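You operate a simulated robot arm through the tools that you are given. There is no shell and no other tool.

The job below is to be done with a simulated robot arm. You get a single attempt, and the scene is never put back.

Task
Fit the small brown stirrup over the pegs and clamp it.
Fine: yellow clamp opened, sliding peg set to the number on the stirrup's tag, stirrup down on the rails, clamp shut; the other stirrups stay. Where these are worked on the way, their far stop is far enough and under half their travel is too little: yellow clamp.

It is judged by the outcome, as a careful person would: the job done as asked, and still so three seconds after it is handed in. It fails if anything else is knocked over, pushed out of place, dropped, spilled or broken.

Robot
A 6-joint arm with a two-finger gripper, fixed in place. Base frame: the origin is on the floor under the middle of its stand, x ahead of it, y to its left, z up. Readings come in mm, rad, newtons and seconds.
It reaches about 1572 mm from its shoulder. Its first joint turns from -2.897 to 2.897 rad. Payload 2.45 kg.
Tool frame: the origin (TCP) lies between the finger pads and is the grasp point; the fingertips stand 20 mm ahead of it; z points along the fingers, y is the line along which they close. The gripper opens to 140 mm; its body begins 168 mm behind the TCP.
Orientation is told as [roll, pitch, yaw] about the base's x, y, z axes, in that order, counted from this pose: with the fingers straight down and closing along the base's y, the tool's x points along the base's -x, its y along +y and its z along -z.

Tools
- The arm moves only by the tool jog_arm. Its argument "series" is a list of rows, each a list of 7 numbers: the opening in per cent of the stroke, from 0 (shut) to 100 (fully open), then the shift along the base's x, y, z in m, then the turn, a rotation vector about the base's x, y, z in rad. In form: [[grip, x, y, z, rx, ry, rz], ...]. A call has 1 to 20 rows; each row is the pose to reach, as a shift and turn from the pose commanded when the call began. Each row takes 0.2 s and may step no farther than 50 mm and 0.15 rad from the row before; otherwise, or with a gripper value out of range, the whole call is refused. A pose out of reach is approached as far as the arm can. The call stops where the force on the tool passes 70 N (or 10 N more than at its start, if that is more) or the arm is blocked; 0.2 s more then pass. Each finger travels about 45 mm/s and halts on what it meets, pressing with about 30 N; the grip force reading is that of the motor and also rises with nothing between the fingers. The clock runs only during rows and for 0.2 s after the last one: add rows that repeat a pose to give the fingers time. It gives the time, the measured TCP pose, the force on the tool (base axes), the opening and the grip force at its end, in the units of the frame above (readings bear some noise), with the torque about the TCP (base axes, N m) and any sound that the robot's microphone picked up.
- Cameras (640 x 400 px; columns grow to the right, rows downward): "scene" is fixed at [219.5, 498.7, 1579.2]; the picture's right is [-0.72, -0.70, 0.00], its down [-0.55, 0.57, -0.61] and it looks along [0.43, -0.44, -0.79] (base axes); focal length 318 px, centre (320, 200). "wrist" rides on the gripper at [78, 11, -209] in the tool frame; the picture's right is [-0.14, 0.99, 0.00], its down [-0.92, -0.13, -0.37] and it looks along [-0.36, -0.05, 0.93] (tool axes); focal length 280 px, centre (320, 200). There is no depth. A picture from a camera that has moved, and an enlarged one, comes with that camera's place and axes in the base frame and with its lens.
- camera(camera): a new picture of that camera. The clock stands still meanwhile.
- inspect(camera, box): a new picture of the part [left, top, right, bottom] of that camera's present view, enlarged. The clock stands still meanwhile.
- finish_job(): hands the job in; it is judged then, once.

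Nothing tells you positions but the pictures and the camera data. Unless the task says otherwise, let go and move clear before handing in.

The tools are called after "Call:" as a command line: name --pt "numbers of a row" for each row, then --argument value for the rest, lists and objects as JSON in quotes. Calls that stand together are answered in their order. jog_arm: Moves the arm, as the interface text tells. Its arguments: {"type":"object","properties":{"series":{"type":"array"}},"required":["series"]} The other tools are called the same way: camera (camera) takes a picture; inspect (camera, box) takes an enlarged picture of a part of a camera's view; finish_job () hands the job in.

At the start:

```text
time_s: 0.0
position: [757.8, 404.9, 1143.8]
orientation: [-0.002, 0.0, 0.001]
force: [0.1, -0.6, 0.2]
ft_torque: [0.01, 0.0, -0.04]
grip_width: 140.0
gripper_force: 0.1
```

scene: 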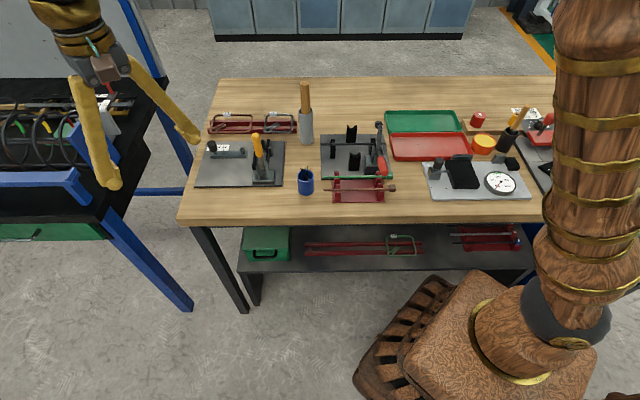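
wrist: 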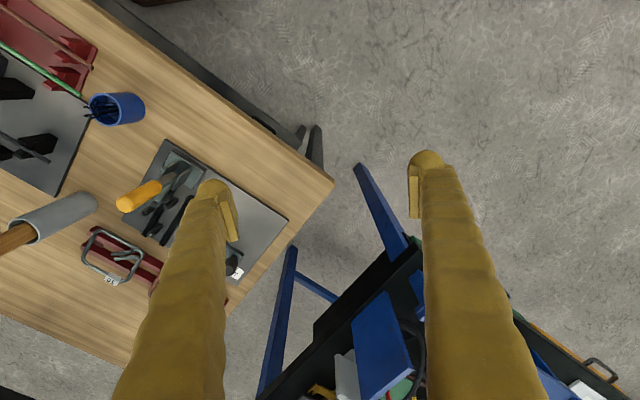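

The bench holds several fixtures with clamps. The yellow-handled clamps look to be at left and far right. I'll look closer before moving.

Call:
inspect --camera "scene" --box '[190, 70, 320, 220]'

Call:
inspect --camera "scene" --box '[300, 70, 420, 220]'

Call:
inspect --camera "scene" --box '[400, 80, 560, 220]'

Call:
inspect --camera "scene" --box '[230, 215, 540, 290]'

Call:
inspect --camera "wrist" --box '[0, 0, 340, 400]'

```text
2.67 times, centred on (255, 145) of scene
camera zoom: at [219.5, 498.7, 1579.2], right [-0.72, -0.7, 0.0], down [-0.55, 0.57, -0.61], along [0.43, -0.44, -0.79], focal length 848 px, centre (493, 347)
```

zoom: 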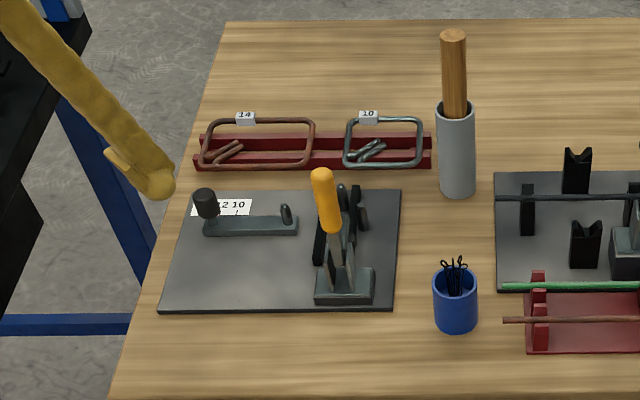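

```text
2.67 times, centred on (360, 145) of scene
camera zoom: at [219.5, 498.7, 1579.2], right [-0.72, -0.7, 0.0], down [-0.55, 0.57, -0.61], along [0.43, -0.44, -0.79], focal length 848 px, centre (213, 347)
```

zoom: 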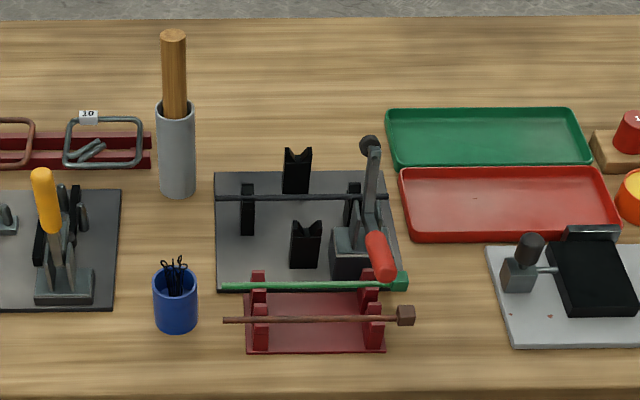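

```text
2.86 times, centred on (480, 150) of scene
camera zoom: at [219.5, 498.7, 1579.2], right [-0.72, -0.7, 0.0], down [-0.55, 0.57, -0.61], along [0.43, -0.44, -0.79], focal length 908 px, centre (-137, 343)
```

zoom: 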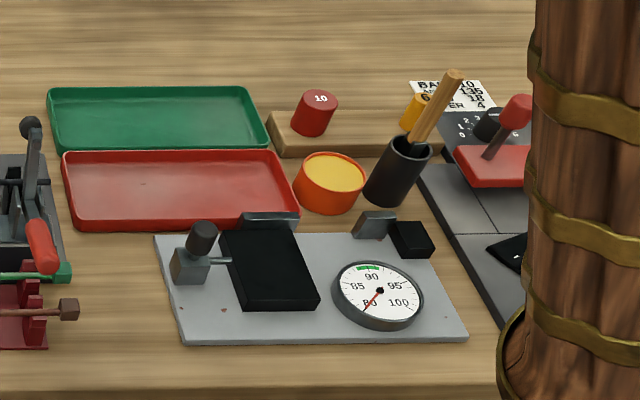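

```text
2.06 times, centred on (385, 252) of scene
camera zoom: at [219.5, 498.7, 1579.2], right [-0.72, -0.7, 0.0], down [-0.55, 0.57, -0.61], along [0.43, -0.44, -0.79], focal length 656 px, centre (186, 92)
```

zoom: 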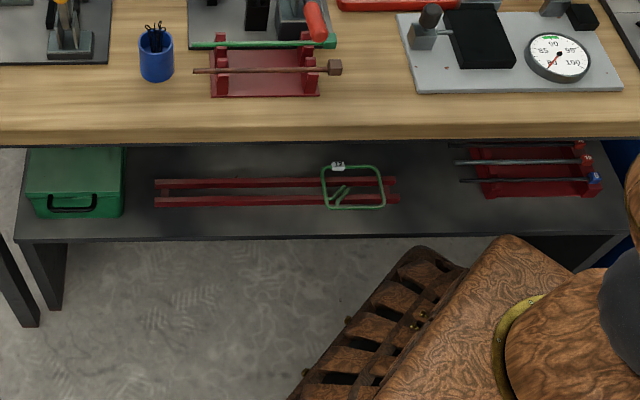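

```text
1.00 times, centred on (170, 200) of wrist (not enlarged: the box is as wide or as high as the picture)
camera zoom: at [679.1, 418.7, 1353.0], right [0.14, 0.99, 0.0], down [0.92, -0.13, 0.37], along [0.36, -0.05, -0.93], focal length 280 px, centre (470, 200)
```

zoom: 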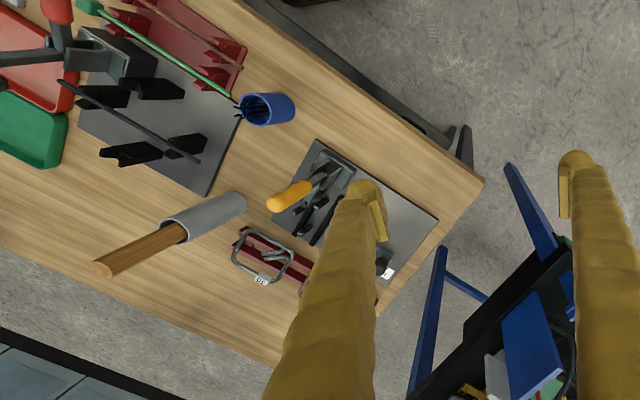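

The target looks to be the brown stirrup tagged 14 on the red rack. The fixture with the yellow clamp is the grey plate at about x 880, y 180, z 870. I'll move the wrist camera above it for a closer look.

Call:
jog_arm --pt "100 0.01 -0.045 0 0 0 0" --pt "100 0.02 -0.09 0 0 0 0" --pt "100 0.03 -0.135 0 0 0 0" --pt "100 0.035 -0.18 0 0 0 0" --pt "100 0.04 -0.225 0 0 0 0" --pt "100 0.04 -0.225 0 0 0 0"

Call:
camera --camera "wrist"

```text
time_s: 1.4
position: [799.4, 179.8, 1144.4]
orientation: [-0.001, 0.0, 0.0]
force: [0.5, -0.9, 0.7]
ft_torque: [0.01, 0.02, 0.0]
grip_width: 140.1
gripper_force: 0.0
```

```text
taken
camera wrist: at [719.6, 193.9, 1354.4], right [0.14, 0.99, 0.0], down [0.92, -0.13, 0.37], along [0.36, -0.05, -0.93], focal length 280 px, centre (320, 200)
```

wrist: 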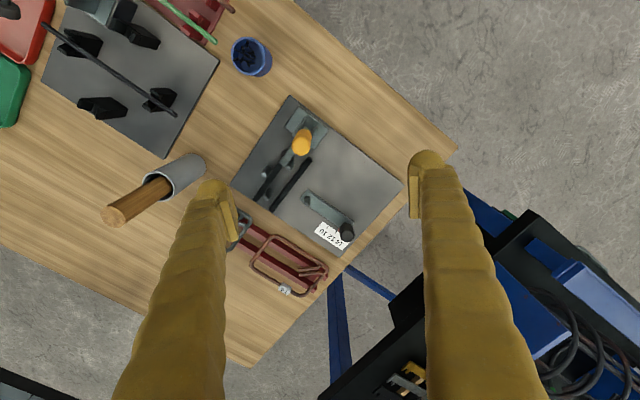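

Call:
inspect --camera "wrist" --box '[220, 90, 420, 215]'

Call:
inspect --camera "wrist" --box '[220, 190, 380, 310]'

Call:
inspect --camera "scene" --box '[190, 130, 300, 200]'

Call:
inspect --camera "scene" --box '[200, 105, 300, 140]'

```text
3.20 times, centred on (320, 152) of wrist
camera zoom: at [719.6, 193.9, 1354.4], right [0.14, 0.99, 0.0], down [0.92, -0.13, 0.37], along [0.36, -0.05, -0.93], focal length 897 px, centre (320, 352)
```

zoom: 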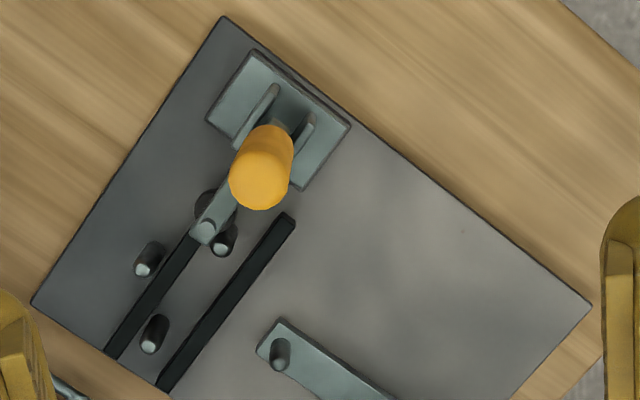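

```text
3.33 times, centred on (300, 250) of wrist
camera zoom: at [719.6, 193.9, 1354.4], right [0.14, 0.99, 0.0], down [0.92, -0.13, 0.37], along [0.36, -0.05, -0.93], focal length 935 px, centre (387, 33)
```

zoom: 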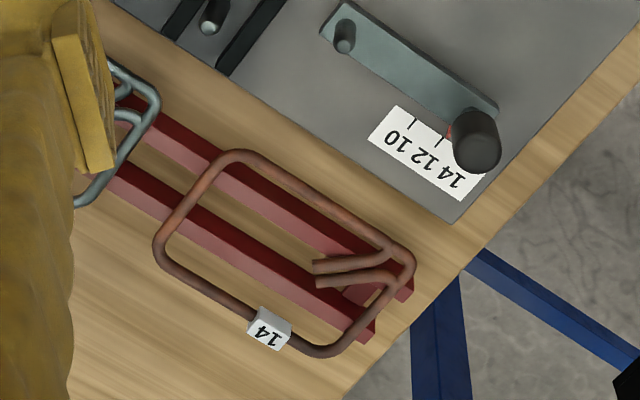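

```text
5.71 times, centred on (245, 165) of scene
camera zoom: at [219.5, 498.7, 1579.2], right [-0.72, -0.7, 0.0], down [-0.55, 0.57, -0.61], along [0.43, -0.44, -0.79], focal length 1817 px, centre (749, 400)
```

zoom: 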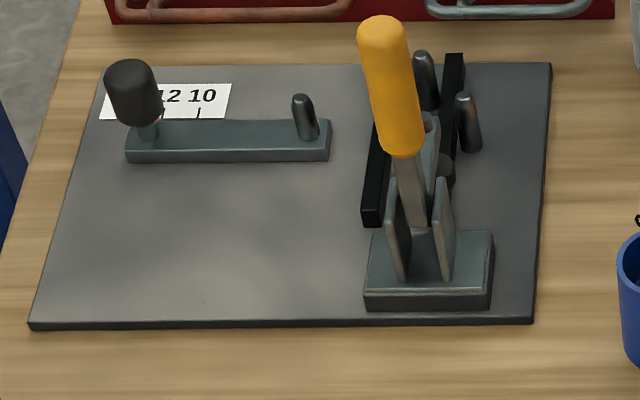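

```text
6.40 times, centred on (250, 122) of scene
camera zoom: at [219.5, 498.7, 1579.2], right [-0.72, -0.7, 0.0], down [-0.55, 0.57, -0.61], along [0.43, -0.44, -0.79], focal length 2035 px, centre (768, 696)
```

zoom: 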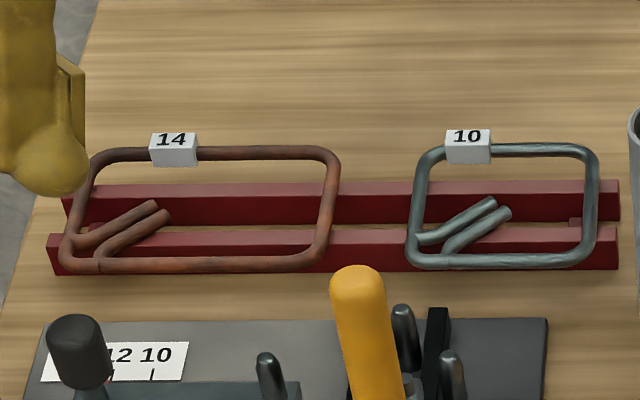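

The plate sits at about 45° to the base axes, and its yellow clamp appears closed: the handle is upright with its top near z 1045. I'll rotate the tool to line up with the plate and look from closer.

Call:
jog_arm --pt "100 0.002 0.009 -0.004 0 0 -0.131" --pt "100 0.004 0.018 -0.008 0 0 -0.262" --pt "100 0.006 0.027 -0.012 0 0 -0.393" --pt "100 0.008 0.036 -0.016 0 0 -0.524" --pt "100 0.01 0.045 -0.02 0 0 -0.655" --pt "100 0.012 0.053 -0.024 0 0 -0.785" --pt "100 0.012 0.053 -0.024 0 0 -0.785"

Call:
camera --camera "wrist"

Call:
inspect --camera "wrist" --box '[200, 80, 440, 230]'

```text
time_s: 3.0
position: [810.9, 233.1, 1120.7]
orientation: [0.0, 0.001, -0.786]
force: [0.0, -0.7, -0.5]
ft_torque: [-0.02, -0.02, 0.02]
grip_width: 139.9
gripper_force: 0.0
```

```text
taken
camera wrist: at [762.4, 298.4, 1329.6], right [0.8, 0.6, 0.0], down [0.56, -0.74, 0.37], along [0.22, -0.29, -0.93], focal length 280 px, centre (320, 200)
```

wrist: 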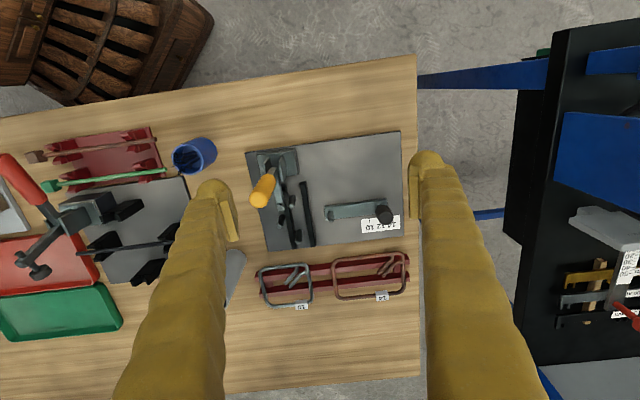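

```text
2.67 times, centred on (320, 155) of wrist
camera zoom: at [762.4, 298.4, 1329.6], right [0.8, 0.6, 0.0], down [0.56, -0.74, 0.37], along [0.22, -0.29, -0.93], focal length 748 px, centre (320, 320)
```

zoom: 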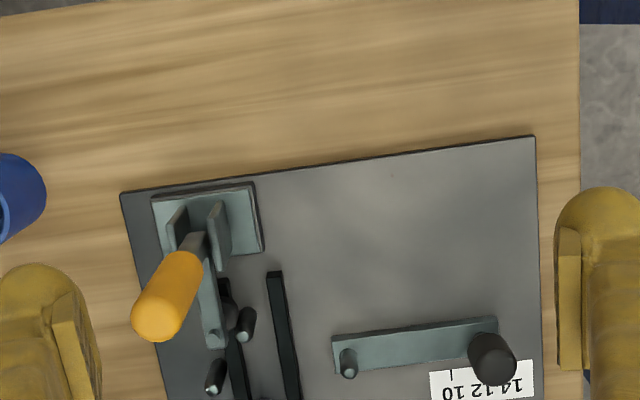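

Call:
inspect --camera "wrist" --box '[240, 140, 340, 260]'

Call:
inspect --camera "wrist" --box '[310, 180, 430, 255]'

Call:
inspect --camera "wrist" --box '[245, 245, 425, 315]'

Call:
inspect --camera "scene" --box '[245, 130, 295, 192]'

```text
3.33 times, centred on (290, 200) of wrist
camera zoom: at [762.4, 298.4, 1329.6], right [0.8, 0.6, 0.0], down [0.56, -0.74, 0.37], along [0.22, -0.29, -0.93], focal length 935 px, centre (420, 200)
```

zoom: 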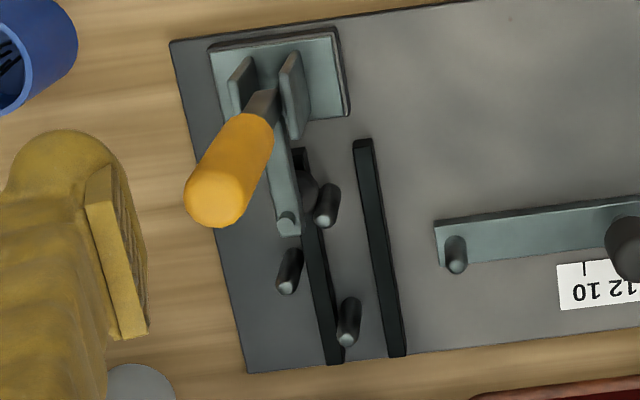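

```text
5.33 times, centred on (370, 218) of wrist
camera zoom: at [762.4, 298.4, 1329.6], right [0.8, 0.6, 0.0], down [0.56, -0.74, 0.37], along [0.22, -0.29, -0.93], focal length 1495 px, centre (53, 107)
```

zoom: 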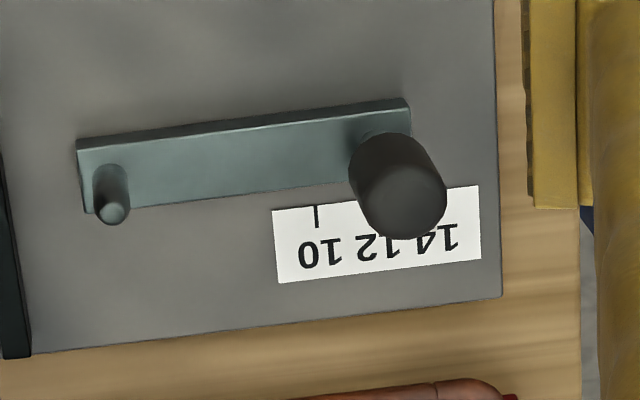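

```text
3.56 times, centred on (335, 280) of wrist
camera zoom: at [762.4, 298.4, 1329.6], right [0.8, 0.6, 0.0], down [0.56, -0.74, 0.37], along [0.22, -0.29, -0.93], focal length 997 px, centre (267, -84)
```

zoom: 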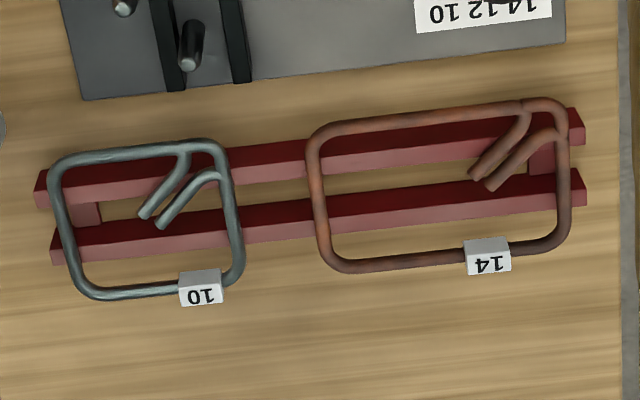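

```text
6.45 times, centred on (270, 161) of scene
camera zoom: at [219.5, 498.7, 1579.2], right [-0.72, -0.7, 0.0], down [-0.55, 0.57, -0.61], along [0.43, -0.44, -0.79], focal length 2051 px, centre (643, 452)
```

zoom: 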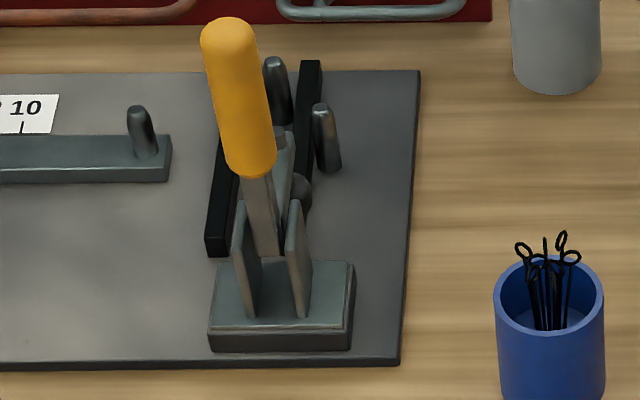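

Call:
inspect --camera "wrist" --box '[390, 130, 480, 250]'

Call:
inspect --camera "wrist" --box '[170, 160, 260, 280]'

Call:
camera --camera "scene"

Call:
inspect --camera "scene" --box '[195, 135, 245, 175]'

```text
3.33 times, centred on (435, 190) of wrist
camera zoom: at [762.4, 298.4, 1329.6], right [0.8, 0.6, 0.0], down [0.56, -0.74, 0.37], along [0.22, -0.29, -0.93], focal length 935 px, centre (-63, 233)
```

zoom: 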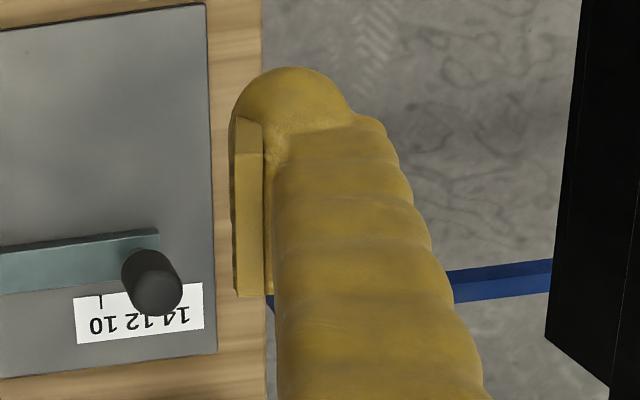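

```text
3.33 times, centred on (215, 220) of wrist
camera zoom: at [762.4, 298.4, 1329.6], right [0.8, 0.6, 0.0], down [0.56, -0.74, 0.37], along [0.22, -0.29, -0.93], focal length 935 px, centre (670, 133)
```

zoom: 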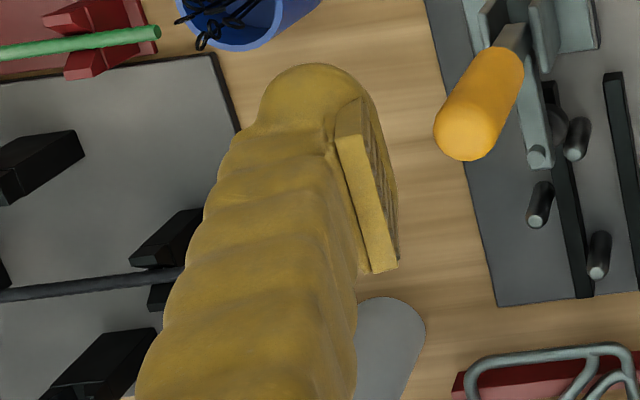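

```text
taken
```

scene: 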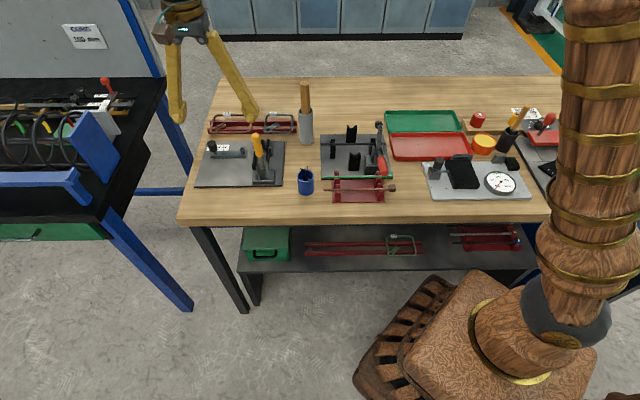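

```text
10.00 times, centred on (220, 155) of scene
camera zoom: at [219.5, 498.7, 1579.2], right [-0.72, -0.7, 0.0], down [-0.55, 0.57, -0.61], along [0.43, -0.44, -0.79], focal length 3179 px, centre (1320, 650)
```

zoom: 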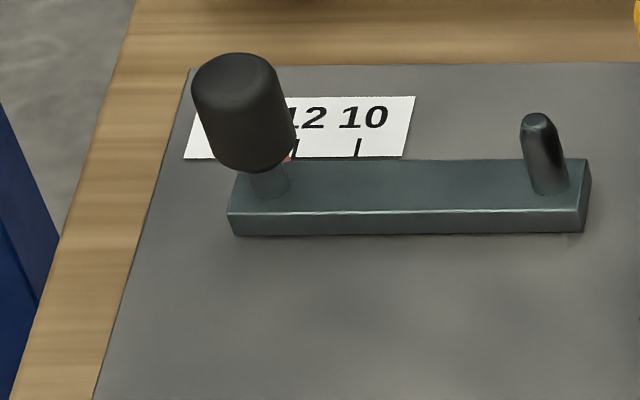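

The fingers splay a little when open. I take the yellow handle to be vertical over the clamp base at about (774, 166), so opening it means swinging it toward the front edge. I'll centre the gripper above the handle, half closed, and check alignment.

Call:
jog_arm --pt "80 -0.015 -0.03 -0.01 0 0 0" --pt "60 -0.03 -0.055 -0.02 0 0 0" --pt "60 -0.034 -0.068 -0.025 0 0 0" --pt "60 -0.034 -0.068 -0.025 0 0 0" --pt "60 -0.034 -0.068 -0.025 0 0 0"

Call:
camera --camera "wrist"

Call:
inspect --camera "wrist" --box '[220, 80, 420, 280]'

Call:
inspect --camera "scene" --box '[200, 60, 320, 200]'

```text
time_s: 4.2
position: [775.7, 166.3, 1096.6]
orientation: [-0.002, 0.001, -0.785]
force: [0.1, -0.6, 0.6]
ft_torque: [0.01, 0.0, 0.02]
grip_width: 83.9
gripper_force: 0.0
```

```text
taken
camera wrist: at [728.2, 230.8, 1304.3], right [0.8, 0.6, 0.0], down [0.56, -0.74, 0.37], along [0.22, -0.29, -0.93], focal length 280 px, centre (320, 200)
```

wrist: 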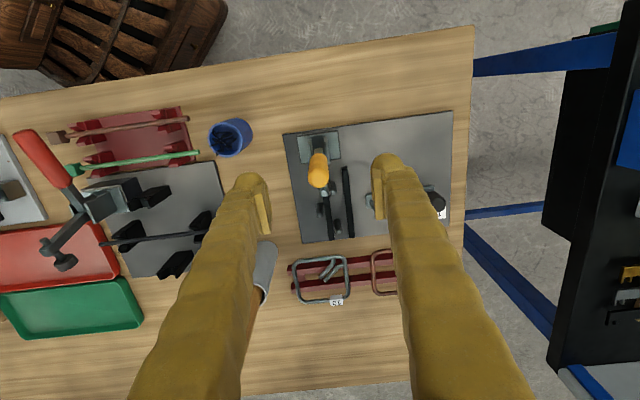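

```text
2.00 times, centred on (320, 180) of wrist
camera zoom: at [728.2, 230.8, 1304.3], right [0.8, 0.6, 0.0], down [0.56, -0.74, 0.37], along [0.22, -0.29, -0.93], focal length 561 px, centre (320, 240)
```

zoom: 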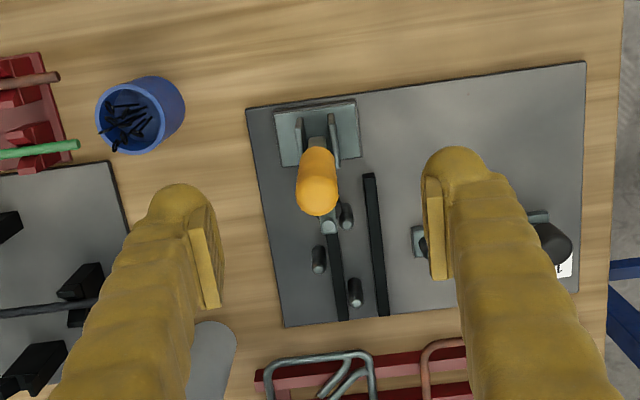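

```text
2.86 times, centred on (260, 130) of scene
camera zoom: at [219.5, 498.7, 1579.2], right [-0.72, -0.7, 0.0], down [-0.55, 0.57, -0.61], along [0.43, -0.44, -0.79], focal length 908 px, centre (491, 400)
```

zoom: 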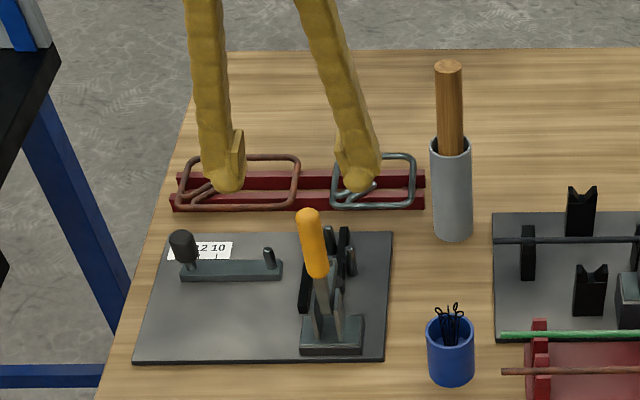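

The handle lies straight below the TCP. I'll descend around it and close on it.

Call:
jog_arm --pt "60 0 0 -0.04 0 0 0" --pt "60 0 0 -0.08 0 0 0" --pt "40 0 0 -0.08 0 0 0" --pt "25 0 0 -0.08 0 0 0" --pt "10 0 0 -0.08 0 0 0" --pt "10 0 0 -0.08 0 0 0" --pt "10 0 0 -0.08 0 0 0"

Call:
inspect --camera "wrist" --box '[220, 80, 420, 280]'

Call:
inspect --camera "scene" --box '[200, 60, 320, 200]'

```text
time_s: 5.8
position: [775.6, 163.8, 1016.6]
orientation: [-0.003, 0.001, -0.787]
force: [-9.3, -9.6, -1.7]
ft_torque: [-0.09, 0.11, -0.01]
grip_width: 22.5
gripper_force: 6.7
```

```text
2.00 times, centred on (320, 180) of wrist
camera zoom: at [728.2, 229.2, 1225.3], right [0.8, 0.6, 0.0], down [0.56, -0.74, 0.37], along [0.22, -0.29, -0.93], focal length 561 px, centre (320, 240)
```

zoom: 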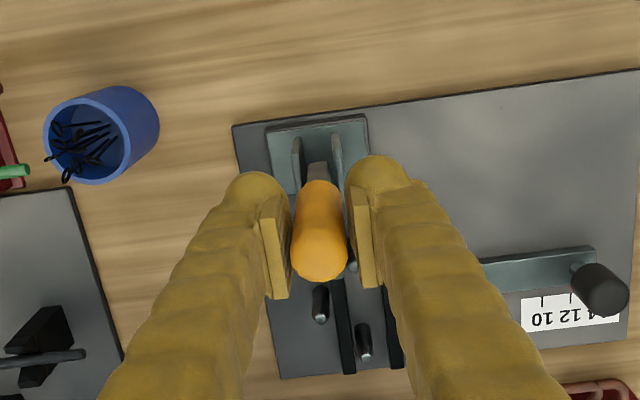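

```text
2.86 times, centred on (260, 130) of scene
camera zoom: at [219.5, 498.7, 1579.2], right [-0.72, -0.7, 0.0], down [-0.55, 0.57, -0.61], along [0.43, -0.44, -0.79], focal length 908 px, centre (491, 400)
```

zoom: 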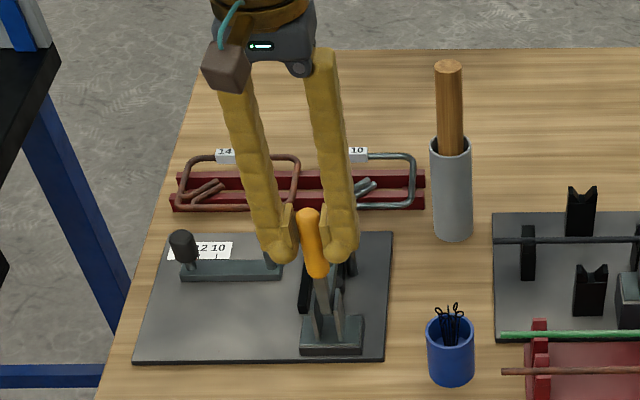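

The fingers hold the handle, a little off-centre. I'll nudge to centre, firm the grip and swing the handle a little toward the front along the arc while watching the force.

Call:
jog_arm --pt "5 -0.001 -0.001 0 0 0 0" --pt "5 -0.001 -0.001 0 0 0 0" --pt "5 -0.008 0.006 -0.0005 0 0 0" --pt "5 -0.0147 0.0127 -0.0017 0 0 0"

Call:
inspect --camera "scene" --box '[200, 60, 320, 200]'

```text
time_s: 6.8
position: [760.6, 178.7, 1013.6]
orientation: [0.0, 0.001, -0.786]
force: [3.1, -20.5, -0.1]
ft_torque: [-1.1, -0.88, -0.03]
grip_width: 20.8
gripper_force: 45.0
```

```text
2.86 times, centred on (260, 130) of scene
camera zoom: at [219.5, 498.7, 1579.2], right [-0.72, -0.7, 0.0], down [-0.55, 0.57, -0.61], along [0.43, -0.44, -0.79], focal length 908 px, centre (491, 400)
```

zoom: 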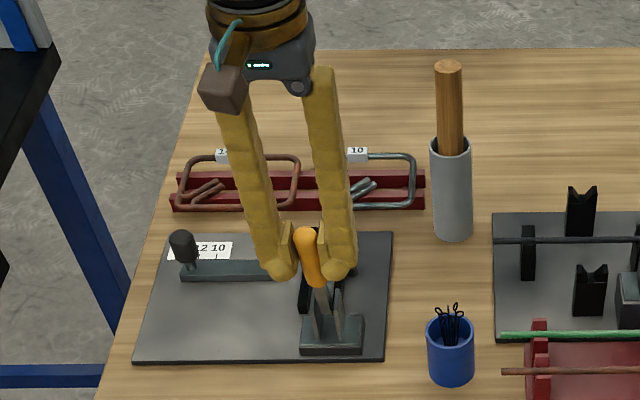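

Call:
jog_arm --pt "5 -0.0077 0.0057 -0.0024 0 0 0" --pt "5 -0.0144 0.0124 -0.0051 0 0 0" --pt "5 -0.021 0.019 -0.009 0 0 0" --pt "5 -0.0269 0.0249 -0.0133 0 0 0" --pt "5 -0.0328 0.0308 -0.0185 0 0 0" --pt "5 -0.0382 0.0362 -0.0245 0 0 0"

Call:
inspect --camera "scene" --box '[200, 60, 320, 200]'

Call:
inspect --camera "wrist" --box '[220, 80, 420, 280]'

```text
time_s: 8.2
position: [723.2, 215.8, 988.0]
orientation: [0.0, -0.001, -0.785]
force: [34.5, 8.2, -1.4]
ft_torque: [-0.57, -0.97, 0.36]
grip_width: 20.5
gripper_force: 45.5
```

```text
2.86 times, centred on (260, 130) of scene
camera zoom: at [219.5, 498.7, 1579.2], right [-0.72, -0.7, 0.0], down [-0.55, 0.57, -0.61], along [0.43, -0.44, -0.79], focal length 908 px, centre (491, 400)
```

zoom: 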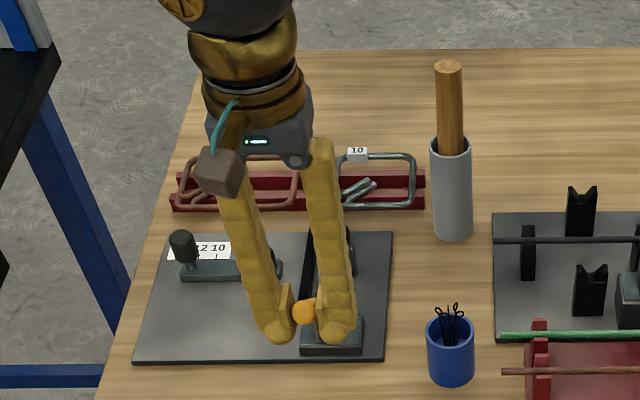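

```text
2.00 times, centred on (320, 180) of wrist
camera zoom: at [675.2, 280.5, 1197.6], right [0.8, 0.6, 0.0], down [0.56, -0.74, 0.37], along [0.22, -0.29, -0.93], focal length 561 px, centre (320, 240)
```

zoom: 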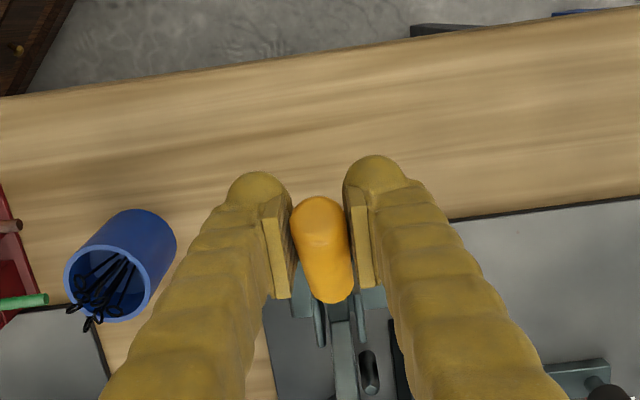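

Call:
jog_arm --pt "5 0.0007 0.0007 0 0 0 0" --pt "5 -0.0044 0.0058 -0.0066 0 0 0" --pt "5 -0.0091 0.0105 -0.0138 0 0 0" --pt "5 -0.0132 0.0146 -0.0216 0 0 0" --pt "5 -0.017 0.0184 -0.0298 0 0 0" --pt "5 -0.0202 0.0216 -0.0385 0 0 0"

Call:
inspect --camera "scene" --box '[200, 60, 320, 200]'

Call:
inspect --camera "wrist" --box '[220, 80, 420, 280]'

```text
time_s: 9.6
position: [701.4, 235.9, 950.2]
orientation: [0.0, 0.001, -0.785]
force: [33.5, 22.3, 7.6]
ft_torque: [-0.97, -0.87, 0.4]
grip_width: 17.6
gripper_force: 42.8
```

```text
2.86 times, centred on (260, 130) of scene
camera zoom: at [219.5, 498.7, 1579.2], right [-0.72, -0.7, 0.0], down [-0.55, 0.57, -0.61], along [0.43, -0.44, -0.79], focal length 908 px, centre (491, 400)
```

zoom: 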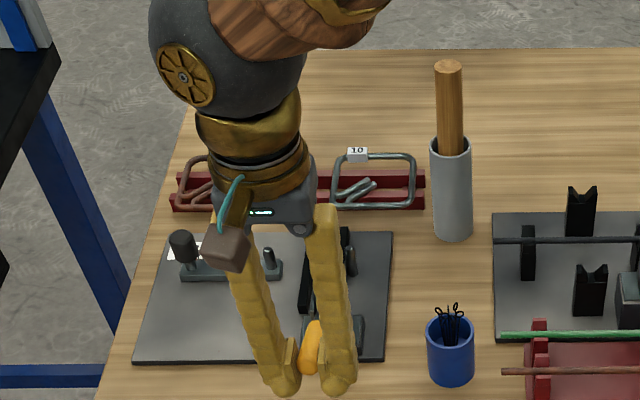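

```text
2.00 times, centred on (320, 180) of wrist
camera zoom: at [654.1, 301.5, 1159.6], right [0.8, 0.6, 0.0], down [0.56, -0.74, 0.37], along [0.22, -0.29, -0.93], focal length 561 px, centre (320, 240)
```

zoom: 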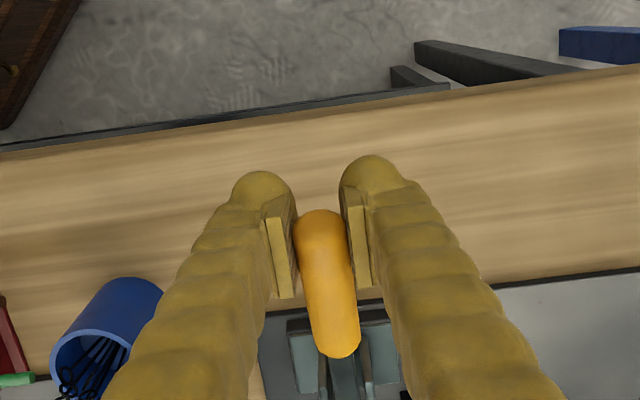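

Call:
jog_arm --pt "5 0.0009 0.0009 0 0 0 0" --pt "5 -0.0004 0.0022 -0.0045 0 0 0" --pt "5 -0.0017 0.0035 -0.009 0 0 0" --pt "5 -0.0028 0.0046 -0.0136 0 0 0" --pt "5 -0.0038 0.0056 -0.0183 0 0 0"

Call:
inspect --camera "wrist" --box '[220, 80, 420, 280]'

Call:
inspect --camera "scene" --box '[230, 120, 320, 210]'

```text
time_s: 10.8
position: [698.1, 241.7, 933.5]
orientation: [-0.001, 0.001, -0.786]
force: [-4.5, -22.3, 44.7]
ft_torque: [-0.14, -0.36, -0.2]
grip_width: 17.0
gripper_force: 42.5
```

```text
2.00 times, centred on (320, 180) of wrist
camera zoom: at [650.5, 305.9, 1141.9], right [0.8, 0.6, 0.0], down [0.56, -0.74, 0.37], along [0.22, -0.29, -0.93], focal length 561 px, centre (320, 240)
```

zoom: 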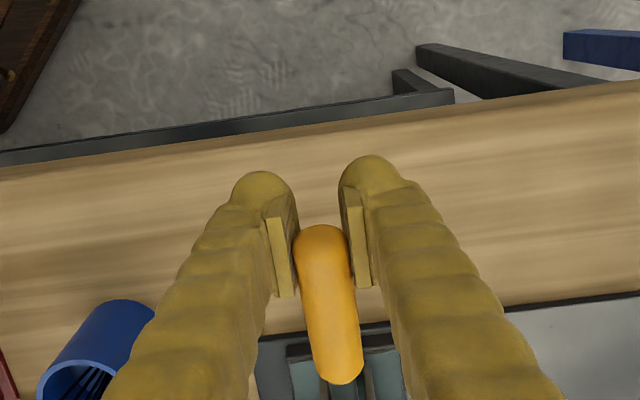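

```text
4.44 times, centred on (275, 165) of scene
camera zoom: at [219.5, 498.7, 1579.2], right [-0.72, -0.7, 0.0], down [-0.55, 0.57, -0.61], along [0.43, -0.44, -0.79], focal length 1413 px, centre (520, 356)
```

zoom: 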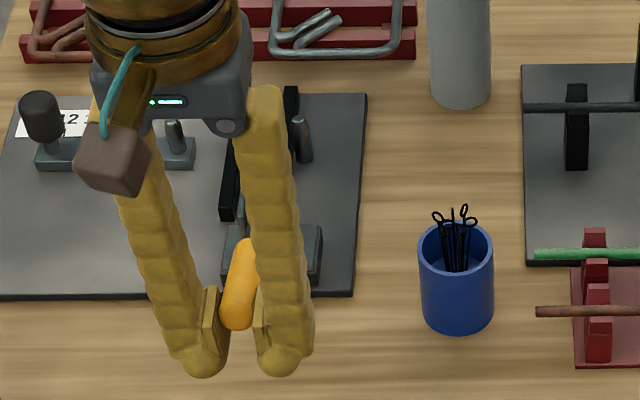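

The handle has swung about 60° and now resists with a strong upward force, so it may be at its far stop. I'll let go, rise and look.

Call:
jog_arm --pt "20 0 0 0.005 0 0 0" --pt "40 0 0 0.01 0 0 0" --pt "45 0 0 0.02 0 0 0" --pt "45 0 0 0.06 0 0 0" --pt "45 0 0 0.1 0 0 0" --pt "45 0 0 0.14 0 0 0" --pt "45 0 0 0.16 0 0 0"

Call:
camera --camera "wrist"

Call:
inspect --camera "scene" --box '[230, 120, 320, 210]'

```text
time_s: 12.4
position: [699.9, 241.5, 1091.6]
orientation: [-0.001, 0.0, -0.786]
force: [0.4, 0.9, -0.8]
ft_torque: [-0.03, -0.03, 0.04]
grip_width: 63.1
gripper_force: 0.0
```

```text
taken
camera wrist: at [652.2, 305.8, 1300.5], right [0.8, 0.6, 0.0], down [0.56, -0.74, 0.37], along [0.22, -0.29, -0.93], focal length 280 px, centre (320, 200)
```

wrist: 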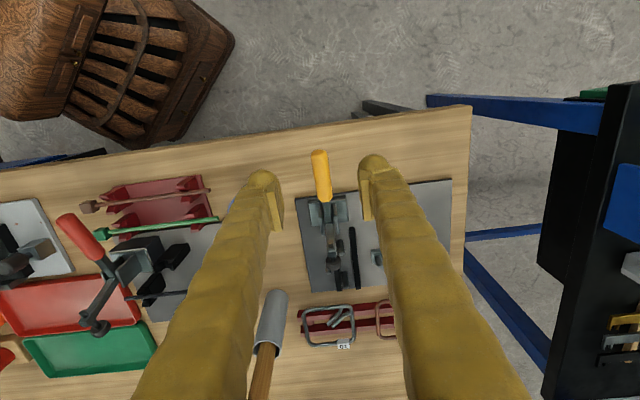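

```text
4.44 times, centred on (275, 165) of scene
camera zoom: at [219.5, 498.7, 1579.2], right [-0.72, -0.7, 0.0], down [-0.55, 0.57, -0.61], along [0.43, -0.44, -0.79], focal length 1413 px, centre (520, 356)
```

zoom: 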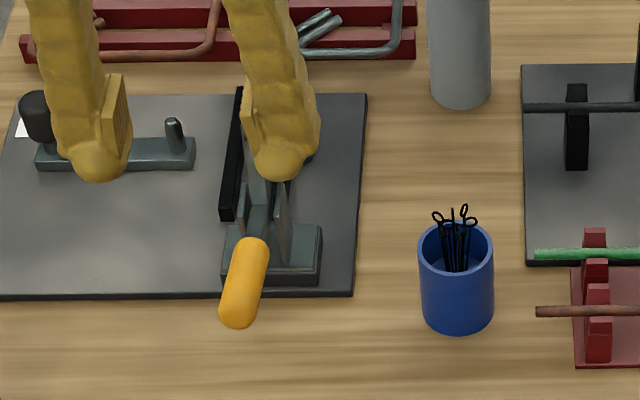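

Call:
inspect --camera "wrist" --box '[280, 130, 380, 300]'

Call:
inspect --camera "scene" --box '[250, 130, 300, 195]'

```text
2.35 times, centred on (330, 215) of wrist
camera zoom: at [652.2, 305.8, 1300.5], right [0.8, 0.6, 0.0], down [0.56, -0.74, 0.37], along [0.22, -0.29, -0.93], focal length 660 px, centre (296, 165)
```

zoom: 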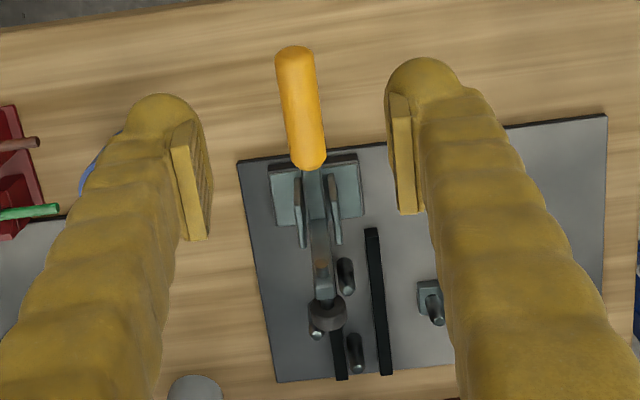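

```text
6.15 times, centred on (275, 162) of scene
camera zoom: at [219.5, 498.7, 1579.2], right [-0.72, -0.7, 0.0], down [-0.55, 0.57, -0.61], along [0.43, -0.44, -0.79], focal length 1956 px, centre (597, 431)
```

zoom: 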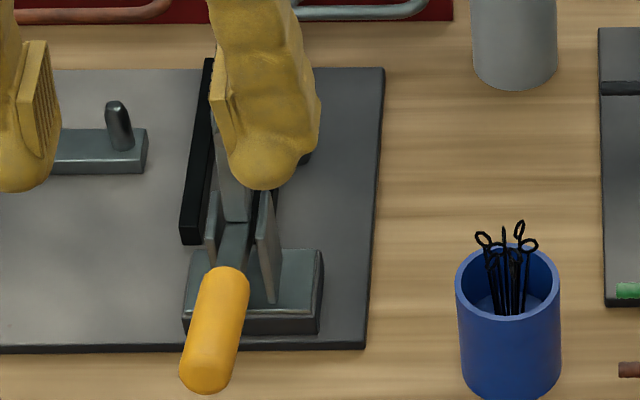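

The handle stayed where I left it, at about 63° open, with the foot still fairly low. I'll push down on the handle from above with closed fingers to check whether it is really at its far stop.

Call:
jog_arm --pt "20 0.0092 -0.0092 -0.03 0 0 0" --pt "0 0.0092 -0.0092 -0.07 0 0 0" --pt "0 0.0092 -0.0092 -0.09 0 0 0" --pt "0 0.0092 -0.0092 -0.1 0 0 0" --pt "0 0.0092 -0.0092 -0.105 0 0 0"

Call:
inspect --camera "wrist" --box '[220, 100, 420, 300]'

Call:
inspect --camera "scene" --box '[230, 120, 320, 210]'

```text
time_s: 13.6
position: [709.0, 232.1, 987.1]
orientation: [0.001, -0.001, -0.784]
force: [0.2, 1.1, -0.2]
ft_torque: [-0.04, -0.01, -0.02]
grip_width: 0.0
gripper_force: 29.4
```

```text
2.00 times, centred on (320, 200) of wrist
camera zoom: at [660.9, 297.0, 1196.3], right [0.8, 0.6, 0.0], down [0.56, -0.74, 0.37], along [0.22, -0.29, -0.93], focal length 561 px, centre (320, 200)
```

zoom: 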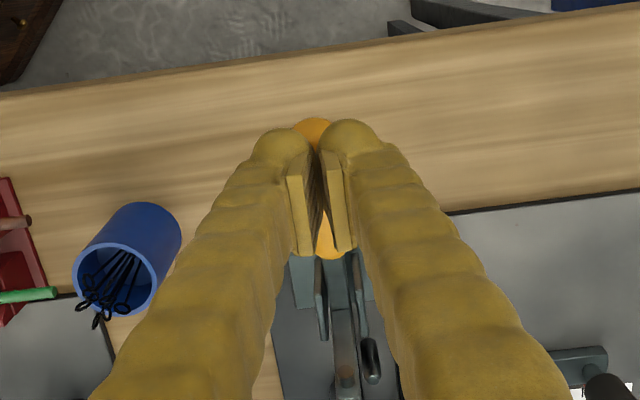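

```text
4.44 times, centred on (275, 165) of scene
camera zoom: at [219.5, 498.7, 1579.2], right [-0.72, -0.7, 0.0], down [-0.55, 0.57, -0.61], along [0.43, -0.44, -0.79], focal length 1413 px, centre (520, 356)
```

zoom: 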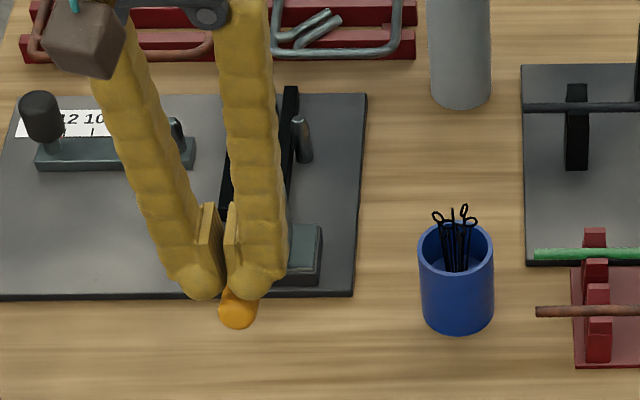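

Call:
jog_arm --pt "0 0 0 -0.004 0 0 0" --pt "0 0 0 -0.008 0 0 0" --pt "0 -0.001 0.001 -0.012 0 0 0"

```text
time_s: 14.4
position: [707.8, 233.2, 977.1]
orientation: [-0.002, 0.001, -0.786]
force: [2.4, -6.5, 14.6]
ft_torque: [-0.11, 0.08, 0.06]
grip_width: 0.0
gripper_force: 29.1
```

Call:
jog_arm --pt "0 -0.0005 0.0005 -0.003 0 0 0" --pt "0 -0.001 0.001 -0.006 0 0 0" --pt "0 -0.002 0.002 -0.01 0 0 0" --pt "0 -0.003 0.003 -0.014 0 0 0"

Call:
inspect --camera "scene" --box '[230, 120, 320, 210]'

```text
time_s: 14.9
position: [706.8, 233.8, 976.1]
orientation: [0.005, -0.004, -0.784]
force: [-10.6, -11.0, 29.8]
ft_torque: [-0.32, 0.34, 0.27]
grip_width: 0.0
gripper_force: 29.4
stopped in row 2: the force on the tool passed its limit at 78 N (the readings are from after the stop); the commanded pose is now the measured one
```

```text
4.44 times, centred on (275, 165) of scene
camera zoom: at [219.5, 498.7, 1579.2], right [-0.72, -0.7, 0.0], down [-0.55, 0.57, -0.61], along [0.43, -0.44, -0.79], focal length 1413 px, centre (520, 356)
```

zoom: 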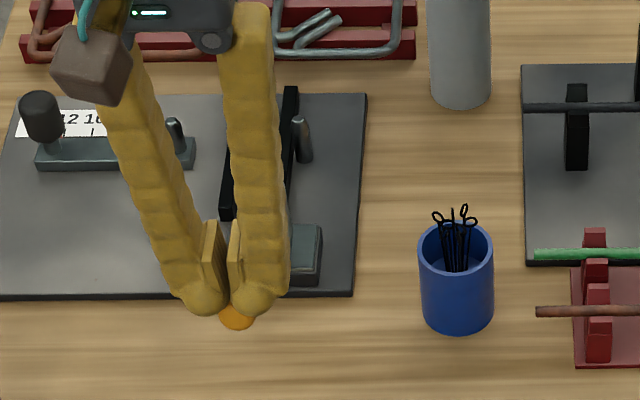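

Pushing gave 78 N with no movement, so the clamp is at its far stop and open. Next is the sliding peg: I'll rise and go above its black knob to read the scale.

Call:
jog_arm --pt "0 0 0 0.045 0 0 0" --pt "20 0 0 0.09 0 0 0" --pt "40 0.04 -0.002 0.11 0 0 0" --pt "50 0.085 -0.005 0.11 0 0 0" --pt "50 0.13 -0.007 0.11 0 0 0" --pt "50 0.17 -0.009 0.11 0 0 0" --pt "50 0.21 -0.011 0.11 0 0 0" --pt "50 0.245 -0.0134 0.11 0 0 0" --pt "50 0.245 -0.0134 0.11 0 0 0"

Call:
camera --camera "wrist"

Call:
inspect --camera "wrist" --box '[240, 120, 400, 260]'

Call:
inspect --camera "scene" --box '[230, 120, 320, 210]'

```text
time_s: 16.9
position: [952.4, 222.1, 1084.6]
orientation: [0.002, -0.001, -0.788]
force: [0.3, -0.3, -1.1]
ft_torque: [-0.02, 0.0, -0.05]
grip_width: 70.0
gripper_force: 0.1
```

```text
taken
camera wrist: at [903.7, 287.3, 1293.6], right [0.8, 0.6, 0.0], down [0.56, -0.74, 0.37], along [0.23, -0.29, -0.93], focal length 280 px, centre (320, 200)
```

wrist: 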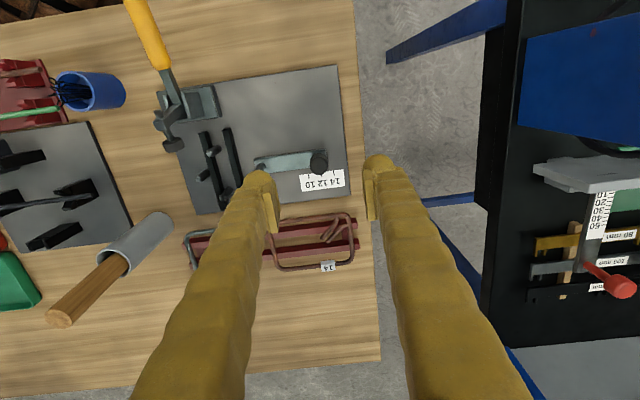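

```text
2.86 times, centred on (320, 190) of wrist
camera zoom: at [903.7, 287.3, 1293.6], right [0.8, 0.6, 0.0], down [0.56, -0.74, 0.37], along [0.23, -0.29, -0.93], focal length 801 px, centre (320, 229)
```

zoom: 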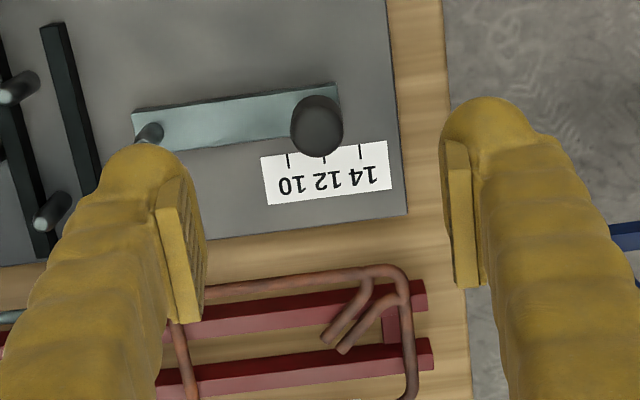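

```text
4.44 times, centred on (275, 165) of scene
camera zoom: at [219.5, 498.7, 1579.2], right [-0.72, -0.7, 0.0], down [-0.55, 0.57, -0.61], along [0.43, -0.44, -0.79], focal length 1413 px, centre (520, 356)
```

zoom: 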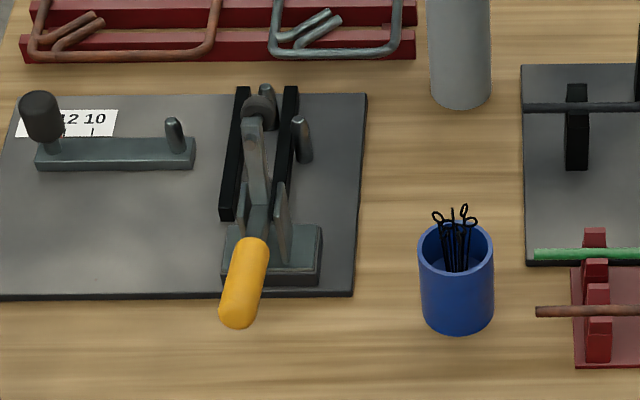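

Call:
inspect --camera "wrist" --box '[285, 135, 355, 195]'

Call:
inspect --camera "scene" --box '[200, 135, 250, 170]'

Call:
inspect --camera "wrist" --box '[140, 80, 260, 210]'

```text
6.67 times, centred on (320, 165) of wrist
camera zoom: at [903.7, 287.3, 1293.6], right [0.8, 0.6, 0.0], down [0.56, -0.74, 0.37], along [0.23, -0.29, -0.93], focal length 1869 px, centre (320, 433)
```

zoom: 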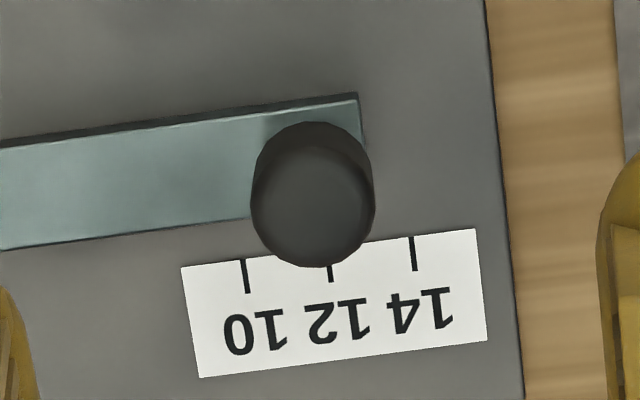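

```text
11.43 times, centred on (225, 152) of scene
camera zoom: at [219.5, 498.7, 1579.2], right [-0.72, -0.7, 0.0], down [-0.55, 0.57, -0.61], along [0.43, -0.44, -0.79], focal length 3633 px, centre (1406, 743)
```

zoom: 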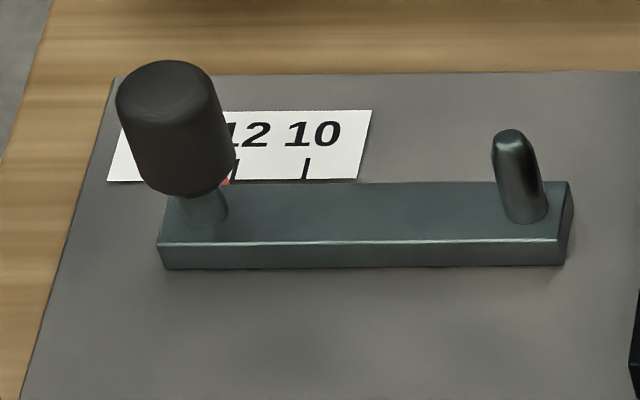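

```text
3.08 times, centred on (200, 145) of wrist
camera zoom: at [903.7, 287.3, 1293.6], right [0.8, 0.6, 0.0], down [0.56, -0.74, 0.37], along [0.23, -0.29, -0.93], focal length 863 px, centre (689, 369)
```

zoom: 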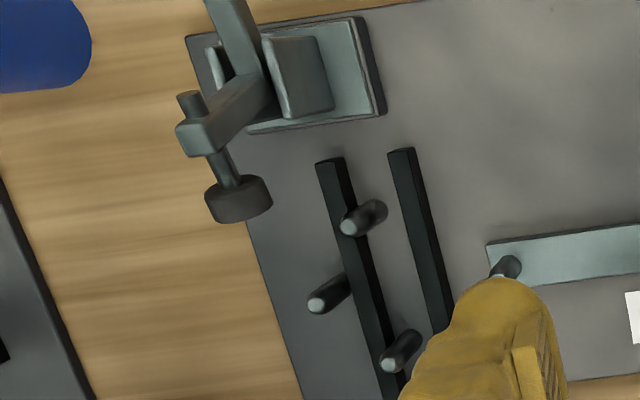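

The open clamp foot stands at about plate coordinates (55, 65), z 967, so I must bring the stirrup in behind it and below. First I want to see the slider's red index properly, so I'll view it from the back side.

Call:
jog_arm --pt "50 0.033 -0.033 0 0 0 0.001" --pt "50 0.066 -0.066 0 0 0 0.002" --pt "50 0.099 -0.099 0 0 0 0.003" --pt "50 0.099 -0.099 0 0 0 0.003"

Call:
camera --camera "wrist"

Call:
inspect --camera "wrist" --box '[280, 20, 360, 90]'

```text
time_s: 17.9
position: [1050.8, 120.4, 1083.5]
orientation: [0.003, -0.001, -0.78]
force: [-0.5, -0.6, 0.7]
ft_torque: [0.0, 0.0, -0.01]
grip_width: 69.9
gripper_force: 0.0
```

```text
taken
camera wrist: at [1002.1, 185.4, 1291.0], right [0.8, 0.61, 0.0], down [0.56, -0.74, 0.37], along [0.23, -0.29, -0.93], focal length 280 px, centre (320, 200)
```

wrist: 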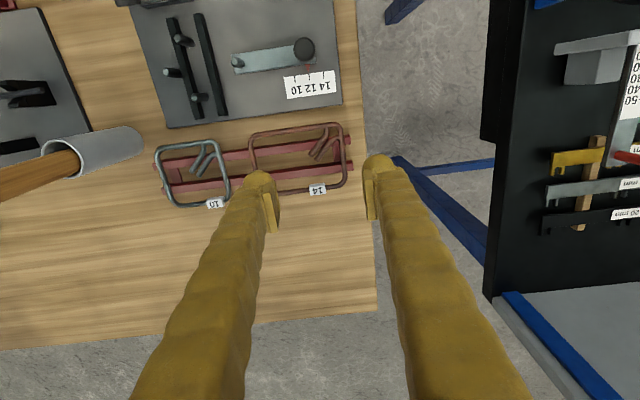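

```text
5.71 times, centred on (320, 55) of wrist
camera zoom: at [1002.1, 185.4, 1291.0], right [0.8, 0.61, 0.0], down [0.56, -0.74, 0.37], along [0.23, -0.29, -0.93], focal length 1602 px, centre (320, 1029)
```

zoom: 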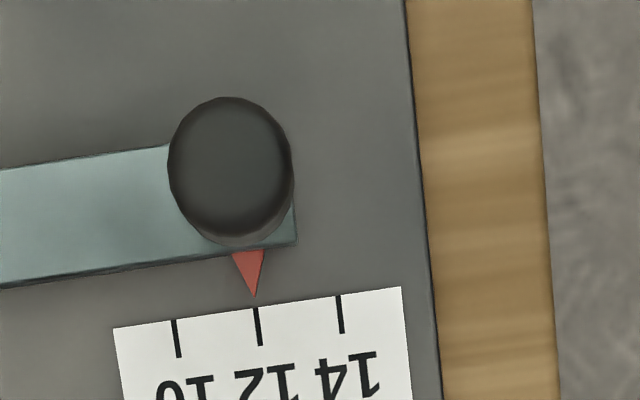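

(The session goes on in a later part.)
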